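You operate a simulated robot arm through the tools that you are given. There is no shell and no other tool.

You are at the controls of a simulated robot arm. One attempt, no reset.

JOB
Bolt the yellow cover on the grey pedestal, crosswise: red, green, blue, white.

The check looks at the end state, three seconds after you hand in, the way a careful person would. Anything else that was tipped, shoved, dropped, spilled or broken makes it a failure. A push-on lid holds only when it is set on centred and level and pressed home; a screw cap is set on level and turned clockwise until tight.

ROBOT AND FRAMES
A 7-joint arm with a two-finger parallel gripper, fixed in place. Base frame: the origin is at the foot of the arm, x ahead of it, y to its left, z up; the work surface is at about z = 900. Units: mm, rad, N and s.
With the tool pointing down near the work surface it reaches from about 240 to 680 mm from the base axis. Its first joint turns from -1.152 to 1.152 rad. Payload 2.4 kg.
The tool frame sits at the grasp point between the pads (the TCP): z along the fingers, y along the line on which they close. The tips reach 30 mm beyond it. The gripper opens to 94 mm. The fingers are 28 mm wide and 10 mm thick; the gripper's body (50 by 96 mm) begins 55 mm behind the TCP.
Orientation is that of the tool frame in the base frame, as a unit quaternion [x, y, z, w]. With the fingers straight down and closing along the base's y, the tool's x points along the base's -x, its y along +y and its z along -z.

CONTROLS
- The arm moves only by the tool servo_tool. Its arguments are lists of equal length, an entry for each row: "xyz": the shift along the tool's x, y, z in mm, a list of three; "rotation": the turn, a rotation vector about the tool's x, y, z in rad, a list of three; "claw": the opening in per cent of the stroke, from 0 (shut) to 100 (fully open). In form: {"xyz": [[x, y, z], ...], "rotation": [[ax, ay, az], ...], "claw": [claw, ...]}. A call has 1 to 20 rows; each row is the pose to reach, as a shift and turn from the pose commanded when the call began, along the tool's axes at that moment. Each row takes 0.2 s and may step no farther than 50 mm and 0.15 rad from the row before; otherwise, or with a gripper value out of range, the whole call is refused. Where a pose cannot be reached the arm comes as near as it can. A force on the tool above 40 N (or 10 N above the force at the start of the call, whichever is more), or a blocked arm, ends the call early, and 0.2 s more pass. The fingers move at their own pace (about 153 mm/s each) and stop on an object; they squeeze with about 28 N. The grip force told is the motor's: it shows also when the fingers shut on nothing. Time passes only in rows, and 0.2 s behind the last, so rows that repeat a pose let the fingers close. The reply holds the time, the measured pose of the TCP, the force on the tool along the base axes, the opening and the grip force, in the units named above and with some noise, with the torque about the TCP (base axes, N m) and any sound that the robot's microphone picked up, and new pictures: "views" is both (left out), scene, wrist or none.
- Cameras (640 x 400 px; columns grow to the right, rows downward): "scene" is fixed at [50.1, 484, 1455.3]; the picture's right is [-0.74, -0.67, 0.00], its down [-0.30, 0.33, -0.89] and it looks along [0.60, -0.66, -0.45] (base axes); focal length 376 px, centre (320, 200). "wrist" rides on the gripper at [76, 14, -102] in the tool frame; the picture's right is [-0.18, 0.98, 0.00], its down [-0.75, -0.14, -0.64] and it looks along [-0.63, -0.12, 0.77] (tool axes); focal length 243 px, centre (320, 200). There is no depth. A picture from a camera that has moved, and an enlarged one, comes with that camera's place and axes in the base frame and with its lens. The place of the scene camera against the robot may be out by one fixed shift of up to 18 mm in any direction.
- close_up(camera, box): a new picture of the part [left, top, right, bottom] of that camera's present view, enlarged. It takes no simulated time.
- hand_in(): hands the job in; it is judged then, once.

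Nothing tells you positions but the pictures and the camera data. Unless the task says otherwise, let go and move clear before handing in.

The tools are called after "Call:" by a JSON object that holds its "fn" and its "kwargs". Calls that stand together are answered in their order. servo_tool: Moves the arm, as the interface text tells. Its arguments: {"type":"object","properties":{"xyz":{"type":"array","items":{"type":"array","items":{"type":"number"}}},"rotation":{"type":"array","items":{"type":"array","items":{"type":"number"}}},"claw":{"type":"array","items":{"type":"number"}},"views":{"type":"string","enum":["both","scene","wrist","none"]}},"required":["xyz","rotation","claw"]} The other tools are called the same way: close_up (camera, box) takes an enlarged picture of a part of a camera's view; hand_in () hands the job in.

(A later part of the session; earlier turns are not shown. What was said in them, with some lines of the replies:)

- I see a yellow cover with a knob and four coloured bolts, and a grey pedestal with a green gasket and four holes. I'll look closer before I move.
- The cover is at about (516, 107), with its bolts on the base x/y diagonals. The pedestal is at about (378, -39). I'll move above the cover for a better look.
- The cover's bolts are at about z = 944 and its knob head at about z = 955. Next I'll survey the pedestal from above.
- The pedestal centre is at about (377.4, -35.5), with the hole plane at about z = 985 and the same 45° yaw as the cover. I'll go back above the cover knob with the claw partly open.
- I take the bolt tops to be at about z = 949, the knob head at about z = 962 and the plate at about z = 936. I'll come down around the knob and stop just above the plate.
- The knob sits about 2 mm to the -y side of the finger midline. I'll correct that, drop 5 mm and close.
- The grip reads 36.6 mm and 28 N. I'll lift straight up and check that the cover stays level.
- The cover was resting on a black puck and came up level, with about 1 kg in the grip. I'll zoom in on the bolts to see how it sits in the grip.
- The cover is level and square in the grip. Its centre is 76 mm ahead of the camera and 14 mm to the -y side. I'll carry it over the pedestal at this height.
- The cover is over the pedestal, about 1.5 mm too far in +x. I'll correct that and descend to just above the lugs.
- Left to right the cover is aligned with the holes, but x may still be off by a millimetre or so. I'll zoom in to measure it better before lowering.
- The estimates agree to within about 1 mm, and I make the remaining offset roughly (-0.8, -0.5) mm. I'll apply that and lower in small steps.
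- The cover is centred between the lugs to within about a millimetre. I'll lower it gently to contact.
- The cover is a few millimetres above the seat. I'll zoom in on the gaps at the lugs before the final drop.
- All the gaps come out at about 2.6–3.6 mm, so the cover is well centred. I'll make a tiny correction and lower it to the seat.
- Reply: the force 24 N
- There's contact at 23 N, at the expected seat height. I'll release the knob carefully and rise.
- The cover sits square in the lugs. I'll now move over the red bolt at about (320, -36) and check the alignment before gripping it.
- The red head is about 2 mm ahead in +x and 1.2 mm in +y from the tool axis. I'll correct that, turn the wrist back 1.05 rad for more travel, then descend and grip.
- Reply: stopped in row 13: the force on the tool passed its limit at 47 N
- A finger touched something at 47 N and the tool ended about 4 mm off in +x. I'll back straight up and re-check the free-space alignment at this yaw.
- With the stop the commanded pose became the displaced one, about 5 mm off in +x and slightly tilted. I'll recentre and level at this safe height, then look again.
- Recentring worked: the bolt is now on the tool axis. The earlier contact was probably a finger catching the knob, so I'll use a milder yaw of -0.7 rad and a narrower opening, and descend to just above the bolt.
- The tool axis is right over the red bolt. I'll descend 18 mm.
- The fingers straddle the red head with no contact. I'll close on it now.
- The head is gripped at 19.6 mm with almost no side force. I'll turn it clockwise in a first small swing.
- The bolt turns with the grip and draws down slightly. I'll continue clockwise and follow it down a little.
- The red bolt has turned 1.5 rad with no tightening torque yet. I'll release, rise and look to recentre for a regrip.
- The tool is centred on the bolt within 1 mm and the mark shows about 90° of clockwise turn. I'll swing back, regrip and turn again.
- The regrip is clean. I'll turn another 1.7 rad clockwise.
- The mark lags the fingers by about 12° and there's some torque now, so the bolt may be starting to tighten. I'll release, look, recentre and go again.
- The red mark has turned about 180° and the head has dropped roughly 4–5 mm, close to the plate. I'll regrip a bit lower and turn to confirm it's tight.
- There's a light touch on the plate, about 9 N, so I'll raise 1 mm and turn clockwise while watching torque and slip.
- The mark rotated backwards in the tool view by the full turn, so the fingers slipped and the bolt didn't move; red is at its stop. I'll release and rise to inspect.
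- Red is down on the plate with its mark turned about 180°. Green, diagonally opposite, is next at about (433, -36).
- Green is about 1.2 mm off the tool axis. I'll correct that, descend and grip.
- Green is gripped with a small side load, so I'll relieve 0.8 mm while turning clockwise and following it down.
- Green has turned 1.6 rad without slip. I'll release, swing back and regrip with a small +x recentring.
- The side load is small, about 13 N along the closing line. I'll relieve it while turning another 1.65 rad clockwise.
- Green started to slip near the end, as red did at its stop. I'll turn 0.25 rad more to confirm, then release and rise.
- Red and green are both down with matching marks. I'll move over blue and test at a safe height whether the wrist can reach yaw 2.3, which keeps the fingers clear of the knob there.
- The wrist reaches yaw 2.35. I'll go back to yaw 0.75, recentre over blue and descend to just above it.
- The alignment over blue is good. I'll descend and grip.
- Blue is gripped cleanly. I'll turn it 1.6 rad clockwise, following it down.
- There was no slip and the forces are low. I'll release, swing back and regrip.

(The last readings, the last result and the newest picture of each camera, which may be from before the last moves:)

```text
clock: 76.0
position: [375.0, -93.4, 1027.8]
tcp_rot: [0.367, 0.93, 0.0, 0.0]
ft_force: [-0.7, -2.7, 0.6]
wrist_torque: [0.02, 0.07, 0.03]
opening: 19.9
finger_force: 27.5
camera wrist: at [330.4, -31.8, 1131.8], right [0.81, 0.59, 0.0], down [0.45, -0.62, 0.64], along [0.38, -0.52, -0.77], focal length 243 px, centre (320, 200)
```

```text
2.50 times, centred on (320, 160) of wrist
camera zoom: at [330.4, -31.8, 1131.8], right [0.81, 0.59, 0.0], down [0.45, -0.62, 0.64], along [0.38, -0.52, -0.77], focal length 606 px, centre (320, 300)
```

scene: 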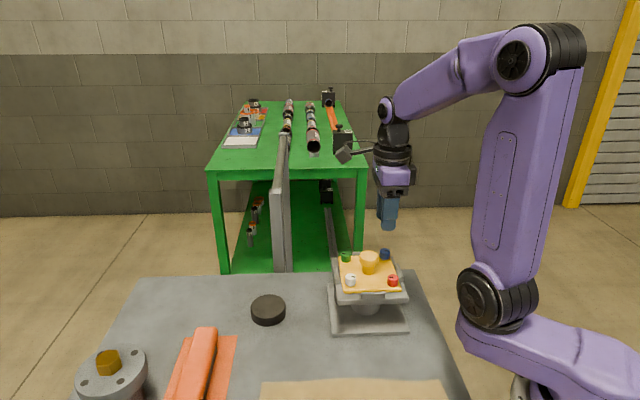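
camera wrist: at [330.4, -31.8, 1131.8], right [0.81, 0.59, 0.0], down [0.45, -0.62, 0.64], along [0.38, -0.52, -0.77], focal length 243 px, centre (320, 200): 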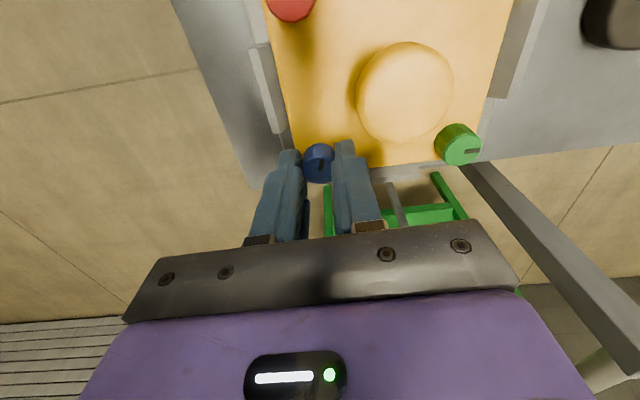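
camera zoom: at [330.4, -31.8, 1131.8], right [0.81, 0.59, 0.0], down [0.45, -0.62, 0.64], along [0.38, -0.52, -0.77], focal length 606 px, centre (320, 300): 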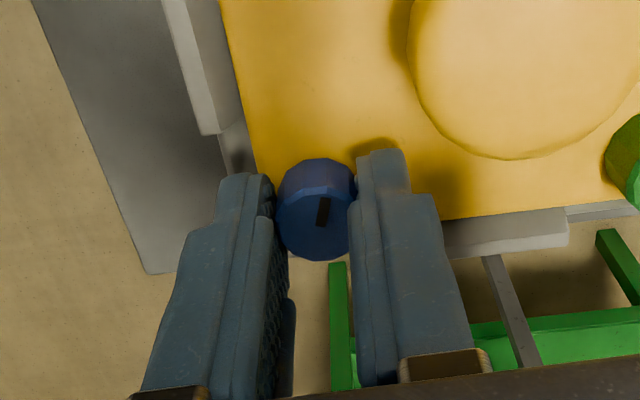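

I'll turn blue another 1.75 rad clockwise, to its stop.

Call:
{"fn": "servo_tool", "kwargs": {"xyz": [[0, 0, 0.1], [0, 0, 0.2], [0, 0, 0.3], [0, 0, 0.4], [0, 0, 0.5], [0, 0, 0.6], [0, 0, 0.7], [0, 0, 0.8], [0, 0, 0.9], [0, 0, 1.0], [0, 0, 1.0], [0, 0, 1.0]], "rotation": [[0, 0, 0.15], [0, 0, 0.3], [0, 0, 0.45], [0, 0, 0.6], [0, 0, 0.75], [0, 0, 0.9], [0, 0, 1.05], [0, 0, 1.2], [0, 0, 1.35], [0, 0, 1.5], [0, 0, 1.65], [0, 0, 1.75]], "claw": [0, 0, 0, 0, 0, 0, 0, 0, 0, 0, 0, 0], "views": "wrist"}}

Call:
{"fn": "close_up", "kwargs": {"camera": "wrist", "box": [240, 80, 400, 240]}}

Call:
{"fn": "close_up", "kwargs": {"camera": "scene", "box": [320, 210, 430, 310]}}

```text
clock: 78.7
position: [375.7, -94.4, 1027.6]
tcp_rot: [0.949, 0.314, 0.001, 0.001]
ft_force: [-5.4, 2.6, 0.5]
wrist_torque: [-0.07, 0.05, 0.12]
opening: 19.7
finger_force: 27.8
camera wrist: at [446.0, -59.8, 1131.3], right [0.44, -0.9, 0.0], down [-0.69, -0.34, 0.64], along [-0.58, -0.28, -0.77], focal length 243 px, centre (320, 200)
```

wrist: 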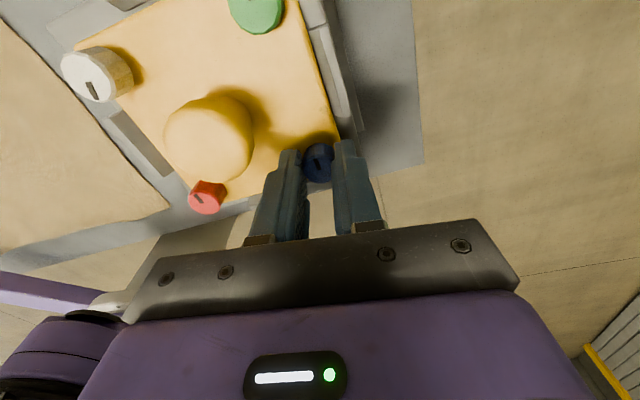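

```text
2.50 times, centred on (320, 160) of wrist
camera zoom: at [446.0, -59.8, 1131.3], right [0.44, -0.9, 0.0], down [-0.69, -0.34, 0.64], along [-0.58, -0.28, -0.77], focal length 606 px, centre (320, 300)
```

zoom: 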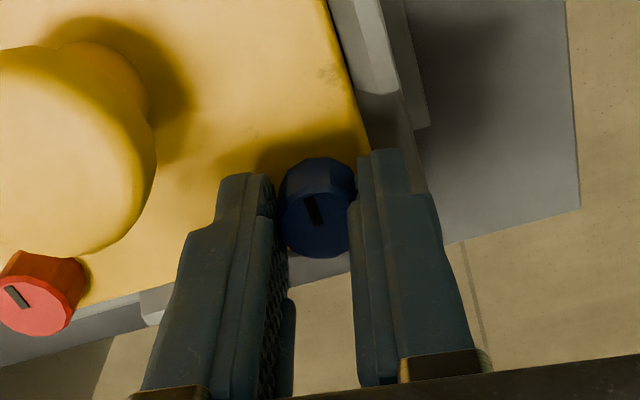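

```text
4.00 times, centred on (375, 260) of scene
camera zoom: at [49.9, 484.1, 1455.3], right [-0.74, -0.67, 0.0], down [-0.3, 0.33, -0.89], along [0.6, -0.66, -0.45], focal length 1504 px, centre (100, -40)
```

zoom: 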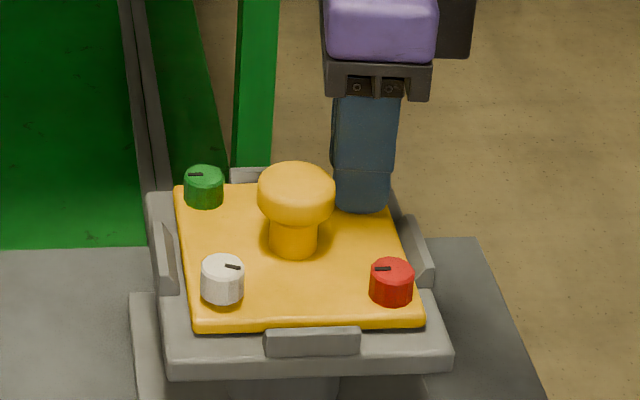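

The mark lags by about 0.5 rad, so blue is at its stop too. I'll give a small extra turn to confirm, then release and rise.

Call:
{"fn": "servo_tool", "kwargs": {"xyz": [[0, 0, 0], [0, 0, 0], [0, 0, 0]], "rotation": [[0, 0, 0.08], [0, 0, 0.16], [0, 0, 0.16]], "claw": [0, 0, 0], "views": "none"}}

Call:
{"fn": "close_up", "kwargs": {"camera": "wrist", "box": [240, 80, 400, 240]}}

Call:
{"fn": "servo_tool", "kwargs": {"xyz": [[0, 0, 0], [0, 0, 0], [0, 0, -20], [0, 0, -50], [0, 0, -80], [0, 0, -80]], "rotation": [[0, 0, 0], [0, 0, 0], [0, 0, 0], [0, 0, -0.1], [0, 0, -0.2], [0, 0, -0.2]], "claw": [34, 34, 34, 34, 34, 34], "views": "wrist"}}

Call:
{"fn": "close_up", "kwargs": {"camera": "scene", "box": [330, 240, 420, 310]}}

Call:
{"fn": "close_up", "kwargs": {"camera": "wrist", "box": [120, 0, 370, 160]}}

```text
clock: 79.5
position: [373.9, -94.2, 1028.1]
tcp_rot: [0.971, 0.238, 0.001, 0.001]
ft_force: [-3.0, 2.9, -1.0]
wrist_torque: [0.17, -0.04, 0.21]
opening: 19.4
finger_force: 27.5
```

```text
2.50 times, centred on (320, 160) of wrist
camera zoom: at [450.1, -71.7, 1131.1], right [0.29, -0.96, 0.0], down [-0.73, -0.22, 0.64], along [-0.61, -0.19, -0.77], focal length 606 px, centre (320, 300)
```

zoom: 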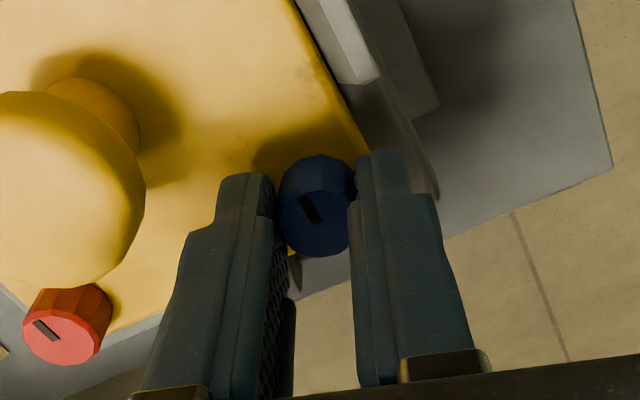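

```text
clock: 80.8
position: [371.9, -93.8, 1109.9]
tcp_rot: [0.942, 0.335, 0.0, 0.0]
ft_force: [-0.4, -0.5, 0.5]
wrist_torque: [0.0, -0.01, -0.01]
opening: 31.9
finger_force: 0.1
camera wrist: at [441.7, -57.2, 1211.7], right [0.48, -0.88, 0.0], down [-0.67, -0.37, 0.64], along [-0.56, -0.31, -0.77], focal length 243 px, centre (320, 200)
```

wrist: 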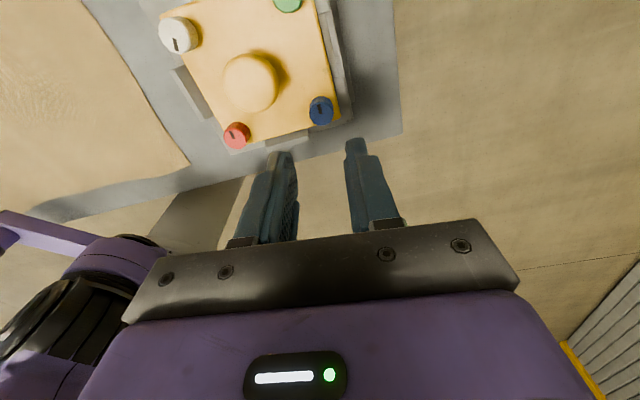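

```text
5.71 times, centred on (375, 275) of scene
camera zoom: at [50.0, 484.0, 1455.3], right [-0.74, -0.67, 0.0], down [-0.3, 0.33, -0.89], along [0.6, -0.66, -0.45], focal length 2148 px, centre (6, -229)
```

zoom: 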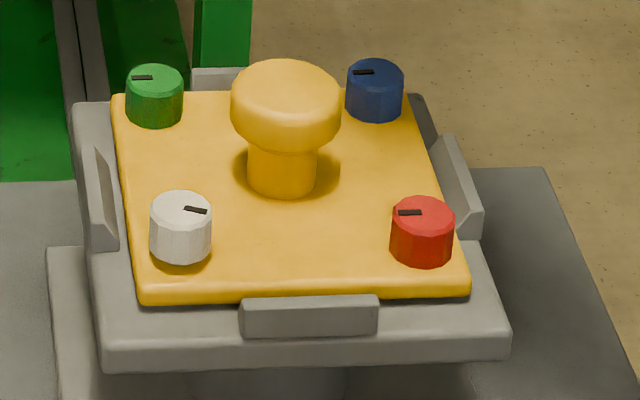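

```text
2.50 times, centred on (245, 80) of wrist
camera zoom: at [441.7, -57.2, 1211.7], right [0.48, -0.88, 0.0], down [-0.67, -0.37, 0.64], along [-0.56, -0.31, -0.77], focal length 606 px, centre (508, 500)
```

zoom: 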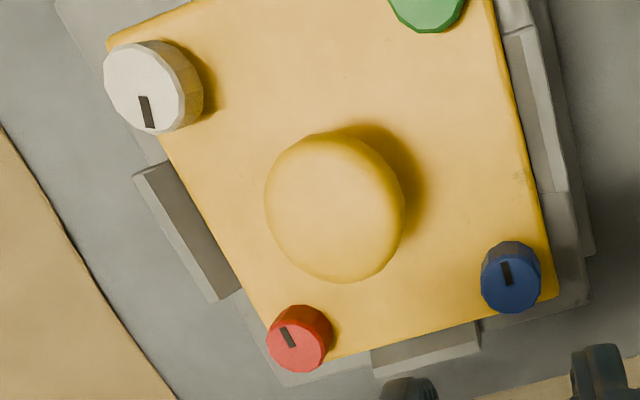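

Red, green and blue are all seated, with no shank visible and matching marks. White is last, at about (376, 21).

Call:
{"fn": "servo_tool", "kwargs": {"xyz": [[24.7, -29, 0], [49.4, -58, 0], [74.2, -87.2, 0], [74.2, -87.2, 0], [74.2, -87.2, 0], [74.2, -87.2, 0], [74.2, -87.2, 0], [74.2, -87.2, 0], [74.2, -87.2, 0], [74.2, -87.2, 15], [74.2, -87.2, 30], [74.2, -87.2, 45], [74.2, -87.2, 60], [74.2, -87.2, 60]], "rotation": [[0, 0, -0.15], [0, 0, -0.3], [0, 0, -0.45], [0, 0, -0.6], [0, 0, -0.75], [0, 0, -0.9], [0, 0, -1.05], [0, 0, -1.2], [0, 0, -1.35], [0, 0, -1.5], [0, 0, -1.6], [0, 0, -1.7], [0, 0, -1.7], [0, 0, -1.7]], "claw": [34, 34, 34, 34, 34, 34, 34, 34, 34, 34, 34, 34, 34, 34], "views": "wrist"}}

Call:
{"fn": "close_up", "kwargs": {"camera": "wrist", "box": [240, 80, 400, 240]}}

Call:
{"fn": "close_up", "kwargs": {"camera": "scene", "box": [320, 200, 430, 300]}}

```text
clock: 83.8
position: [375.2, 20.4, 1050.1]
tcp_rot: [0.37, 0.929, 0.0, 0.001]
ft_force: [-0.6, -0.3, -0.5]
wrist_torque: [0.05, 0.0, 0.0]
opening: 32.0
finger_force: 0.1
camera wrist: at [331.8, 82.5, 1153.0], right [0.81, 0.59, 0.0], down [0.45, -0.62, 0.64], along [0.38, -0.52, -0.77], focal length 243 px, centre (320, 200)
```

wrist: 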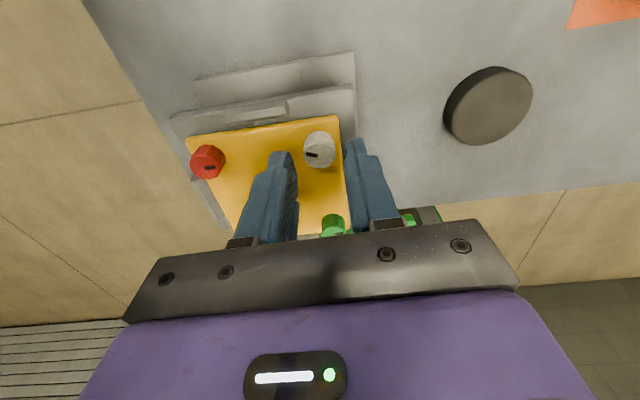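

```text
2.50 times, centred on (320, 160) of wrist
camera zoom: at [331.8, 82.5, 1153.0], right [0.81, 0.59, 0.0], down [0.45, -0.62, 0.64], along [0.38, -0.52, -0.77], focal length 606 px, centre (320, 300)
```

zoom: 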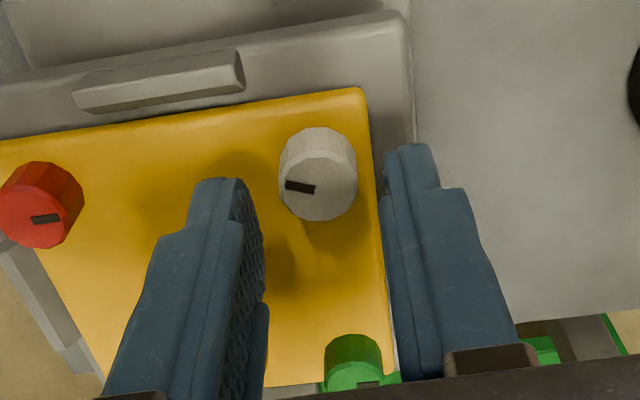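

```text
4.00 times, centred on (375, 250) of scene
camera zoom: at [50.1, 484.0, 1455.3], right [-0.74, -0.67, 0.0], down [-0.3, 0.33, -0.89], along [0.6, -0.66, -0.45], focal length 1504 px, centre (100, 0)
```

zoom: 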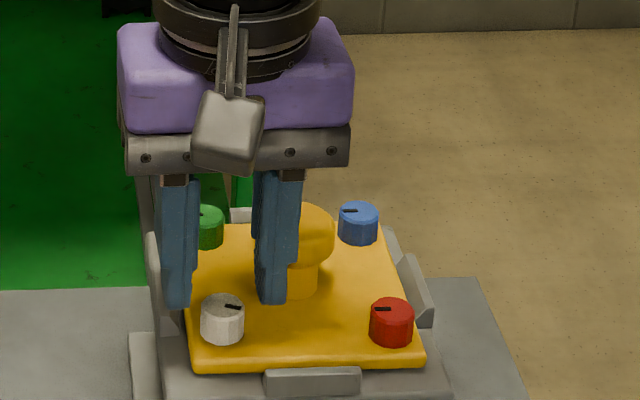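

White is within about 1 mm of the tool axis. I'll descend and grip.

Call:
{"fn": "servo_tool", "kwargs": {"xyz": [[-0.9, -0.5, 5], [-0.9, -0.5, 10], [-0.9, -0.5, 15], [-0.9, -0.5, 20], [-0.9, -0.5, 20], [-0.9, -0.5, 20], [-0.9, -0.5, 20], [-0.9, -0.5, 20]], "rotation": [[0, 0, 0], [0, 0, 0], [0, 0, 0], [0, 0, 0], [0, 0, 0], [0, 0, 0], [0, 0, 0], [0, 0, 0]], "claw": [34, 34, 34, 34, 34, 15, 0, 0], "views": "wrist"}}

Call:
{"fn": "close_up", "kwargs": {"camera": "wrist", "box": [240, 80, 400, 240]}}

```text
clock: 85.7
position: [374.4, 19.3, 1029.9]
tcp_rot: [0.371, 0.928, -0.002, -0.001]
ft_force: [-7.2, -10.1, -0.5]
wrist_torque: [-0.13, 0.21, 0.0]
opening: 19.8
finger_force: 28.3
camera wrist: at [332.6, 81.7, 1131.7], right [0.81, 0.58, 0.0], down [0.45, -0.62, 0.64], along [0.37, -0.52, -0.77], focal length 243 px, centre (320, 200)
```

wrist: 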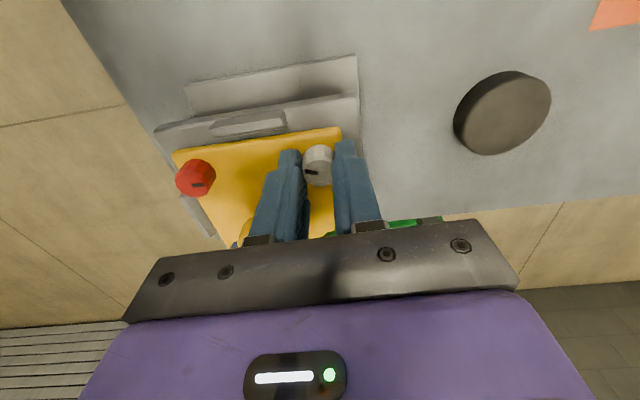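

```text
2.50 times, centred on (320, 160) of wrist
camera zoom: at [332.6, 81.7, 1131.7], right [0.81, 0.58, 0.0], down [0.45, -0.62, 0.64], along [0.37, -0.52, -0.77], focal length 606 px, centre (320, 300)
```

zoom: 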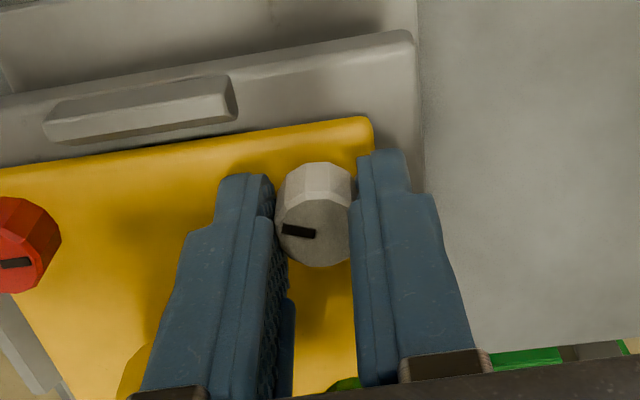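

White is gripped. I'll relieve the side load and turn 1.6 rad clockwise.

Call:
{"fn": "servo_tool", "kwargs": {"xyz": [[0, -0.5, 0.1], [0, -0.8, 0.25], [0, -0.8, 0.4], [0, -0.8, 0.55], [0, -0.8, 0.7], [0, -0.8, 0.85], [0, -0.8, 1.0], [0, -0.8, 1.15], [0, -0.8, 1.3], [0, -0.8, 1.45], [0, -0.8, 1.6]], "rotation": [[0, 0, 0.15], [0, 0, 0.3], [0, 0, 0.45], [0, 0, 0.6], [0, 0, 0.75], [0, 0, 0.9], [0, 0, 1.05], [0, 0, 1.2], [0, 0, 1.35], [0, 0, 1.5], [0, 0, 1.6]], "claw": [0, 0, 0, 0, 0, 0, 0, 0, 0, 0, 0], "views": "wrist"}}

Call:
{"fn": "close_up", "kwargs": {"camera": "wrist", "box": [240, 80, 400, 240]}}

Call:
{"fn": "close_up", "kwargs": {"camera": "scene", "box": [320, 210, 430, 310]}}

```text
clock: 88.0
position: [374.9, 18.6, 1026.8]
tcp_rot: [0.925, 0.38, -0.002, -0.001]
ft_force: [-16.5, -0.9, 0.2]
wrist_torque: [0.06, 0.2, 0.05]
opening: 19.7
finger_force: 28.1
camera wrist: at [442.1, 62.3, 1128.8], right [0.56, -0.83, 0.0], down [-0.63, -0.43, 0.64], along [-0.53, -0.36, -0.77], focal length 243 px, centre (320, 200)
```

wrist: 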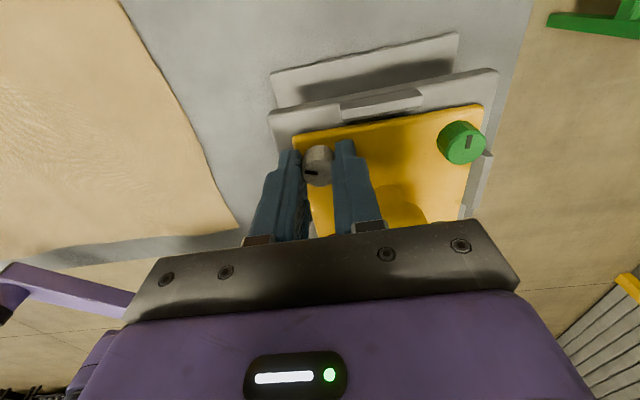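

```text
2.50 times, centred on (320, 160) of wrist
camera zoom: at [442.1, 62.3, 1128.8], right [0.56, -0.83, 0.0], down [-0.63, -0.43, 0.64], along [-0.53, -0.36, -0.77], focal length 606 px, centre (320, 300)
```

zoom: 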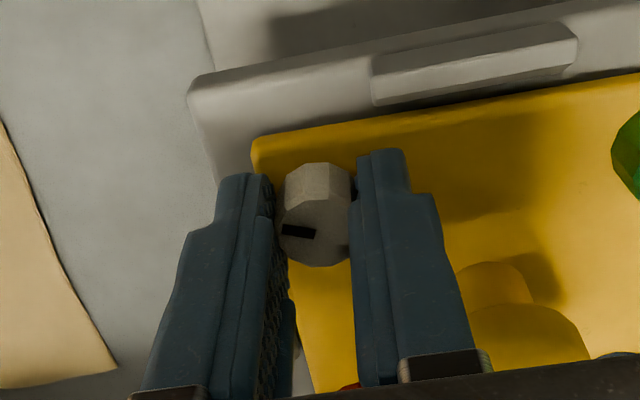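

```text
4.00 times, centred on (375, 260) of scene
camera zoom: at [49.6, 484.0, 1455.4], right [-0.74, -0.67, 0.0], down [-0.3, 0.33, -0.89], along [0.6, -0.66, -0.45], focal length 1504 px, centre (100, -40)
```

zoom: 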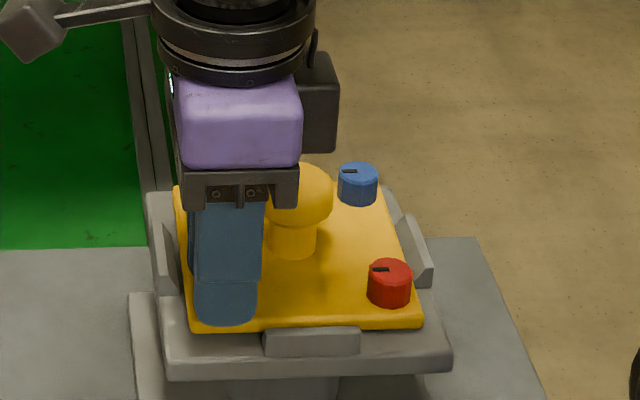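

No slip on white. I'll release, recentre 1 mm in -x, swing back and regrip.

Call:
{"fn": "servo_tool", "kwargs": {"xyz": [[0, 0, 0], [0, 0, 0], [-0.7, -0.7, -20], [-0.7, -0.7, -20], [-0.7, -0.7, -20], [-0.7, -0.7, -20], [-0.7, -0.7, -20], [-0.7, -0.7, -20], [-0.7, -0.7, -20], [-0.7, -0.7, -20], [-0.7, -0.7, -20], [-0.7, -0.7, -20], [-0.7, -0.7, -20], [-0.7, -0.7, -20], [-0.7, -0.7, -10], [-0.7, -0.7, 0], [-0.7, -0.7, 0], [-0.7, -0.7, 0], [-0.7, -0.7, 0], [-0.7, -0.7, 0]], "rotation": [[0, 0, 0], [0, 0, 0], [0, 0, 0], [0, 0, -0.15], [0, 0, -0.3], [0, 0, -0.45], [0, 0, -0.6], [0, 0, -0.75], [0, 0, -0.9], [0, 0, -1.05], [0, 0, -1.2], [0, 0, -1.35], [0, 0, -1.5], [0, 0, -1.6], [0, 0, -1.6], [0, 0, -1.6], [0, 0, -1.6], [0, 0, -1.6], [0, 0, -1.6], [0, 0, -1.6]], "claw": [34, 34, 34, 34, 34, 34, 34, 34, 34, 34, 34, 34, 34, 34, 34, 34, 34, 15, 0, 0], "views": "wrist"}}

Call:
{"fn": "close_up", "kwargs": {"camera": "wrist", "box": [240, 80, 400, 240]}}

```text
clock: 92.2
position: [375.5, 18.2, 1027.2]
tcp_rot: [0.371, 0.929, 0.0, 0.001]
ft_force: [6.9, 10.2, -0.6]
wrist_torque: [0.06, -0.2, -0.05]
opening: 19.9
finger_force: 28.0
camera wrist: at [332.9, 81.4, 1130.1], right [0.81, 0.59, 0.0], down [0.45, -0.62, 0.64], along [0.38, -0.52, -0.77], focal length 243 px, centre (320, 200)
```

wrist: 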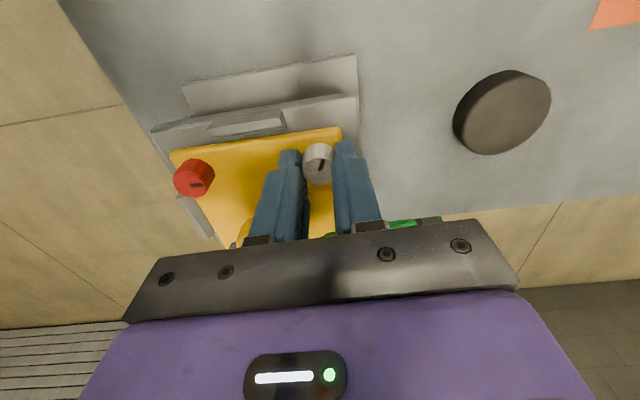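

```text
2.50 times, centred on (320, 160) of wrist
camera zoom: at [332.9, 81.4, 1130.1], right [0.81, 0.59, 0.0], down [0.45, -0.62, 0.64], along [0.38, -0.52, -0.77], focal length 606 px, centre (320, 300)
```

zoom: 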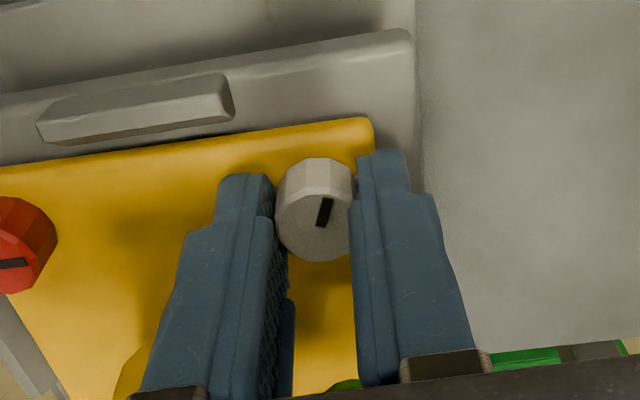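

I'll turn white 1.8 rad clockwise, relieving the side load, until it stops.

Call:
{"fn": "servo_tool", "kwargs": {"xyz": [[0, 0.5, 0.1], [0, 0.5, 0.2], [0, 0.5, 0.3], [0, 0.5, 0.4], [0, 0.5, 0.5], [0, 0.5, 0.6], [0, 0.5, 0.7], [0, 0.5, 0.8], [0, 0.5, 0.9], [0, 0.5, 0.9], [0, 0.5, 0.9], [0, 0.5, 0.9], [0, 0.5, 0.9]], "rotation": [[0, 0, 0.15], [0, 0, 0.3], [0, 0, 0.45], [0, 0, 0.6], [0, 0, 0.75], [0, 0, 0.9], [0, 0, 1.05], [0, 0, 1.2], [0, 0, 1.35], [0, 0, 1.5], [0, 0, 1.65], [0, 0, 1.75], [0, 0, 1.8]], "claw": [0, 0, 0, 0, 0, 0, 0, 0, 0, 0, 0, 0, 0], "views": "wrist"}}

Call:
{"fn": "close_up", "kwargs": {"camera": "wrist", "box": [240, 80, 400, 240]}}

Call:
{"fn": "close_up", "kwargs": {"camera": "scene", "box": [320, 210, 430, 310]}}

```text
clock: 94.3
position: [376.2, 18.7, 1024.9]
tcp_rot: [0.873, 0.488, -0.001, -0.001]
ft_force: [-5.3, 0.3, 9.5]
wrist_torque: [0.06, -0.16, -0.06]
opening: 19.9
finger_force: 27.8
stopped in row 10: the force on the tool passed its limit at 53 N (the readings are from after the stop); the commanded pose is now the measured one
camera wrist: at [429.6, 76.0, 1128.7], right [0.74, -0.67, 0.0], down [-0.51, -0.57, 0.64], along [-0.43, -0.48, -0.77], focal length 243 px, centre (320, 200)
```

wrist: 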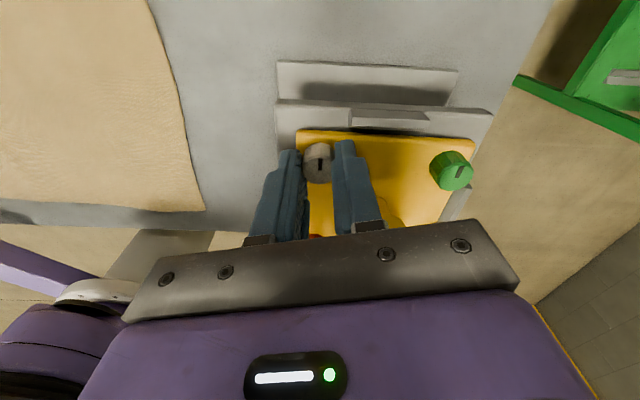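

```text
2.50 times, centred on (320, 160) of wrist
camera zoom: at [429.6, 76.0, 1128.7], right [0.74, -0.67, 0.0], down [-0.51, -0.57, 0.64], along [-0.43, -0.48, -0.77], focal length 606 px, centre (320, 300)
```

zoom: 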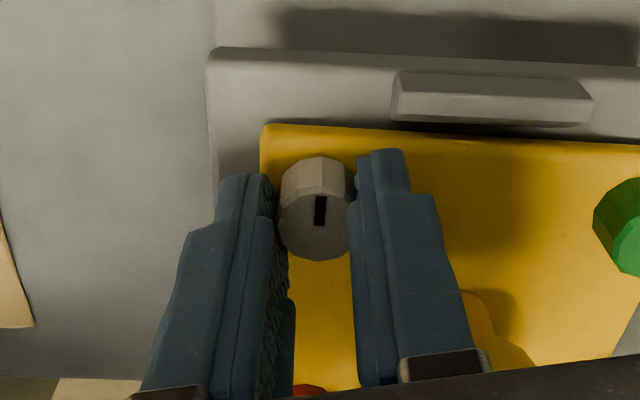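

```text
4.00 times, centred on (375, 260) of scene
camera zoom: at [49.8, 484.0, 1455.3], right [-0.74, -0.67, 0.0], down [-0.3, 0.33, -0.89], along [0.6, -0.66, -0.45], focal length 1504 px, centre (100, -40)
```

zoom: 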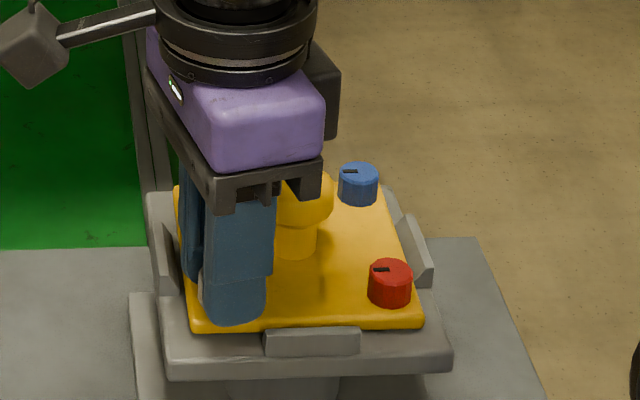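

My fingertips went a bit low and touched the plate or a lug. I'll raise 2 mm and continue the turn.

Call:
{"fn": "servo_tool", "kwargs": {"xyz": [[0, 0, -1], [0, 0, -2], [0, 0, -2], [0, 0, -2], [0, 0, -2], [0, 0, -2]], "rotation": [[0, 0, 0], [0, 0, 0.05], [0, 0, 0.2], [0, 0, 0.35], [0, 0, 0.45], [0, 0, 0.5]], "claw": [0, 0, 0, 0, 0, 0], "views": "wrist"}}

Call:
{"fn": "close_up", "kwargs": {"camera": "wrist", "box": [240, 80, 400, 240]}}

Call:
{"fn": "close_up", "kwargs": {"camera": "scene", "box": [320, 210, 430, 310]}}

```text
clock: 95.7
position: [374.8, 18.8, 1027.4]
tcp_rot: [0.967, 0.256, -0.001, -0.001]
ft_force: [-8.5, 6.5, 1.3]
wrist_torque: [0.16, 0.14, 0.19]
opening: 19.7
finger_force: 28.3
camera wrist: at [450.2, 44.0, 1130.7], right [0.33, -0.95, 0.0], down [-0.72, -0.25, 0.64], along [-0.61, -0.21, -0.77], focal length 243 px, centre (320, 200)
```

wrist: 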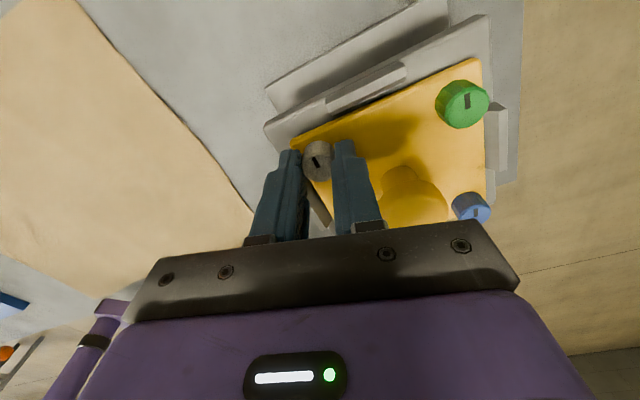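

```text
2.50 times, centred on (320, 160) of wrist
camera zoom: at [450.2, 44.0, 1130.7], right [0.33, -0.95, 0.0], down [-0.72, -0.25, 0.64], along [-0.61, -0.21, -0.77], focal length 606 px, centre (320, 300)
```

zoom: 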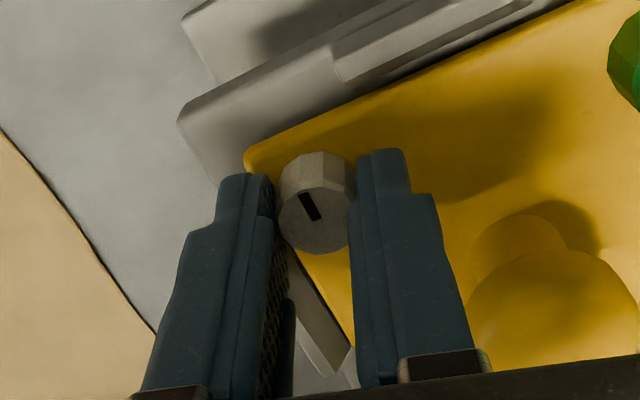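

```text
4.00 times, centred on (375, 260) of scene
camera zoom: at [49.8, 484.2, 1455.3], right [-0.74, -0.67, 0.0], down [-0.3, 0.33, -0.89], along [0.6, -0.66, -0.45], focal length 1504 px, centre (100, -40)
```

zoom: 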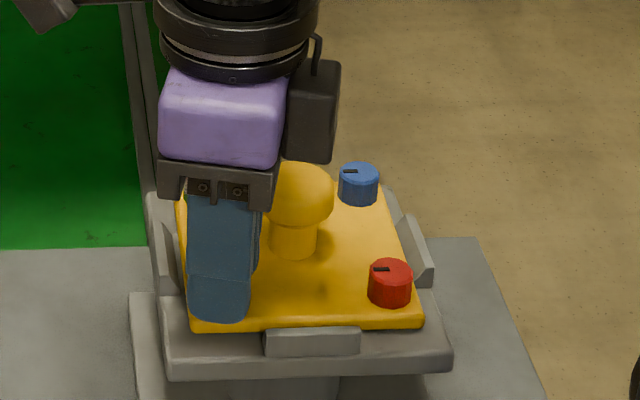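

White slipped at a torque of 0.19 N·m, so it's at its stop like the others. I'll release, rise and inspect all four bolts.

Call:
{"fn": "servo_tool", "kwargs": {"xyz": [[0, 0, 0], [0, 0, 0], [0, 0, -20], [0, 0, -50], [0, 0, -90], [0, 0, -120], [0, 0, -120]], "rotation": [[0, 0, 0], [0, 0, 0], [0, 0, 0], [0, 0, -0.1], [0, 0, -0.2], [0, 0, -0.3], [0, 0, -0.3]], "claw": [34, 34, 34, 34, 34, 34, 34], "views": "both"}}

Call:
{"fn": "close_up", "kwargs": {"camera": "scene", "box": [335, 240, 410, 300]}}

Call:
{"fn": "close_up", "kwargs": {"camera": "wrist", "box": [260, 0, 480, 160]}}

```text
clock: 97.3
position: [376.5, 19.0, 1149.0]
tcp_rot: [0.917, 0.399, -0.001, 0.001]
ft_force: [-0.6, 0.2, 0.5]
wrist_torque: [0.03, 0.01, -0.01]
opening: 32.2
finger_force: 0.0
camera wrist: at [440.0, 65.3, 1253.0], right [0.59, -0.8, 0.0], down [-0.62, -0.45, 0.64], along [-0.52, -0.38, -0.77], focal length 243 px, centre (320, 200)
```

scene: 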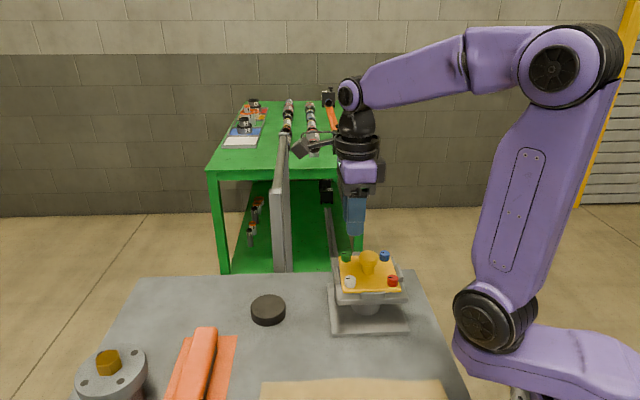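
wrist: 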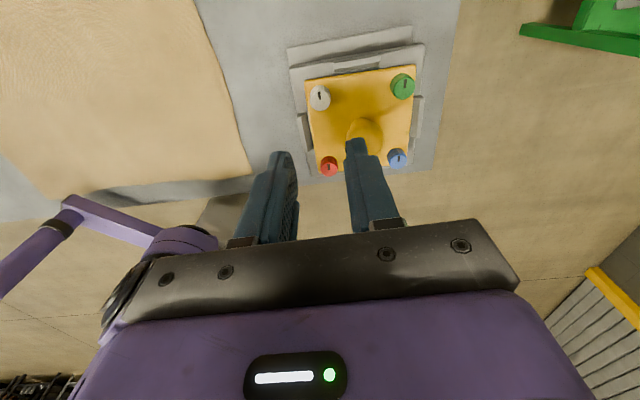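

```text
6.67 times, centred on (372, 270) of scene
camera zoom: at [50.0, 484.0, 1455.3], right [-0.74, -0.67, 0.0], down [-0.3, 0.33, -0.89], along [0.6, -0.66, -0.45], focal length 2506 px, centre (-30, -267)
```

zoom: 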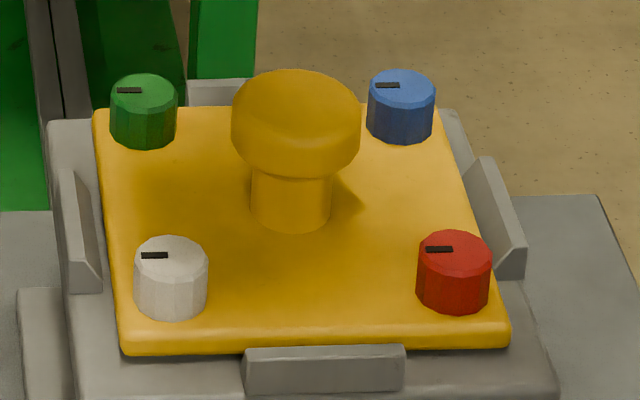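

```text
2.50 times, centred on (370, 80) of wrist
camera zoom: at [440.0, 65.3, 1253.0], right [0.59, -0.8, 0.0], down [-0.62, -0.45, 0.64], along [-0.52, -0.38, -0.77], focal length 606 px, centre (195, 500)
```

zoom: 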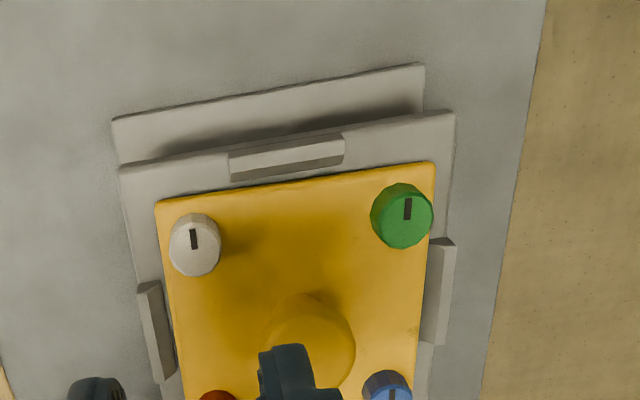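

All four heads look seated with their marks at the same angle. I'll zoom on each one to compare seating and turn.

Call:
{"fn": "close_up", "kwargs": {"camera": "scene", "box": [380, 268, 406, 294]}}

Call:
{"fn": "close_up", "kwargs": {"camera": "scene", "box": [338, 268, 364, 294]}}

Call:
{"fn": "close_up", "kwargs": {"camera": "scene", "box": [372, 244, 398, 270]}}

Call:
{"fn": "close_up", "kwargs": {"camera": "scene", "box": [334, 244, 360, 270]}}

```text
15.38 times, centred on (393, 281) of scene
camera zoom: at [50.0, 484.0, 1455.3], right [-0.74, -0.67, 0.0], down [-0.3, 0.33, -0.89], along [0.6, -0.66, -0.45], focal length 5783 px, centre (-803, -1046)
```

zoom: 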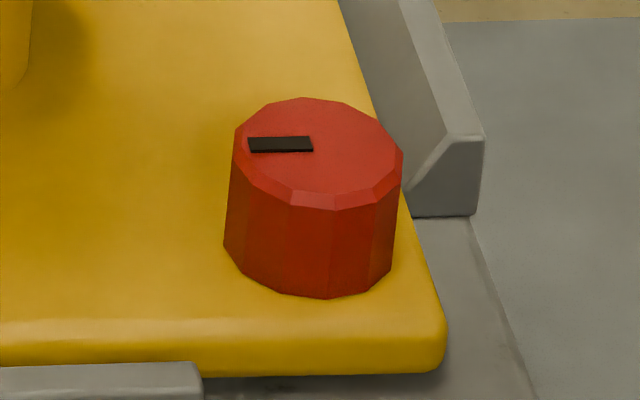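

```text
15.38 times, centred on (351, 281) of scene
camera zoom: at [50.0, 484.0, 1455.3], right [-0.74, -0.67, 0.0], down [-0.3, 0.33, -0.89], along [0.6, -0.66, -0.45], focal length 5783 px, centre (-157, -1046)
```

zoom: 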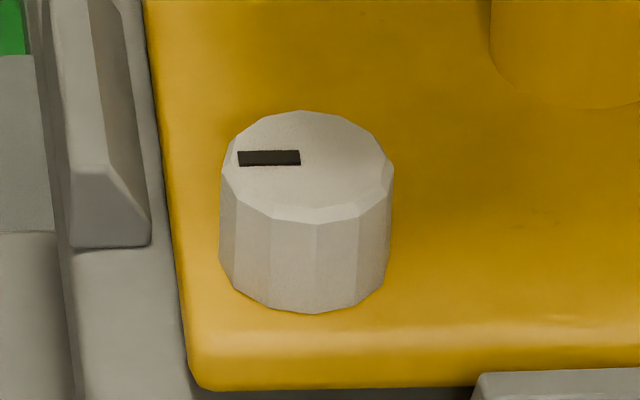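

```text
15.38 times, centred on (385, 257) of scene
camera zoom: at [50.0, 484.0, 1455.3], right [-0.74, -0.67, 0.0], down [-0.3, 0.33, -0.89], along [0.6, -0.66, -0.45], focal length 5783 px, centre (-680, -677)
```

zoom: 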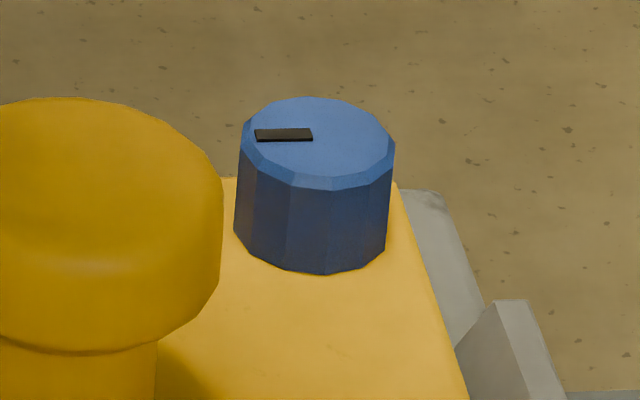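

```text
15.38 times, centred on (347, 257) of scene
camera zoom: at [50.0, 484.0, 1455.3], right [-0.74, -0.67, 0.0], down [-0.3, 0.33, -0.89], along [0.6, -0.66, -0.45], focal length 5783 px, centre (-95, -677)
```

zoom: 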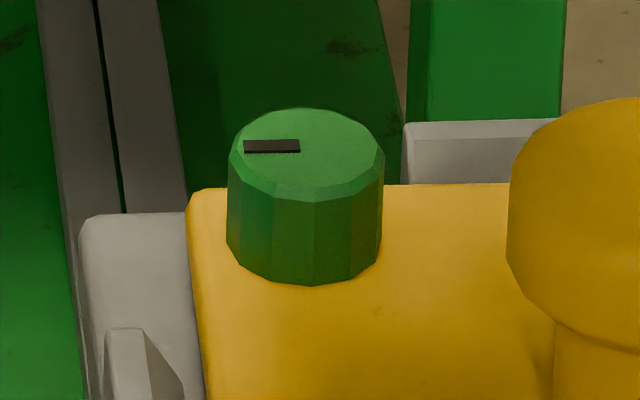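

All four heads sit flush and their marks have the same final orientation, so every bolt is at its stop. I'll lift clear and then hand in.

Call:
{"fn": "servo_tool", "kwargs": {"xyz": [[0, 0, -20], [0, 0, -45], [0, 0, -70], [0, 0, -70]], "rotation": [[0, 0, 0], [0, 0, 0], [0, 0, 0], [0, 0, 0]], "claw": [60, 60, 60, 60], "views": "scene"}}

```text
clock: 98.3
position: [376.9, 18.2, 1217.9]
tcp_rot: [0.917, 0.399, -0.001, 0.001]
ft_force: [0.4, -0.2, 1.1]
wrist_torque: [0.0, 0.01, 0.0]
opening: 56.8
finger_force: 0.1
```

scene: 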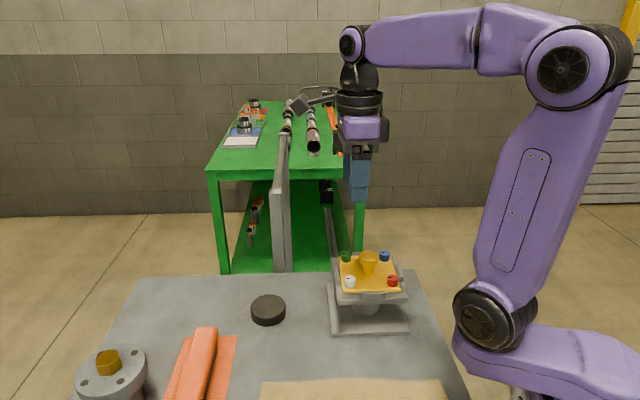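

The cover sits square on the pedestal with all four bolts down, the arm is clear, and nothing else has moved. I'm handing in.

Call:
{"fn": "hand_in", "kwargs": {}}

```text
The job is handed in.
```

The yellow cover is on the grey pedestal and bolted down in the order red, green, blue, white, and the job is handed in. I haven't seen the check's result.

- **Seating:** the cover sits level and centred between the four lugs on the pedestal. Contact came at the height I expected for the seat.
- **Bolts:** I turned each one clockwise until it stopped and the fingers slipped on the head. All four heads now look flush with the cover, and their marks point the same way. I judged tightness by that stop and a reading of about 0.1–0.25 N·m, because the gripper couldn't apply more torque.
- **Contacts:** two moves were cut short by contact. The first, at 47 N, came on my first approach to the red bolt, when a finger caught something, probably the knob. The second, at 53 N, came near the end on the white bolt, when the fingertips touched the cover or a lug. In both cases the pictures afterwards showed nothing shifted or damaged.

The arm is raised clear with the gripper open. The other items on the table look untouched in the last picture.
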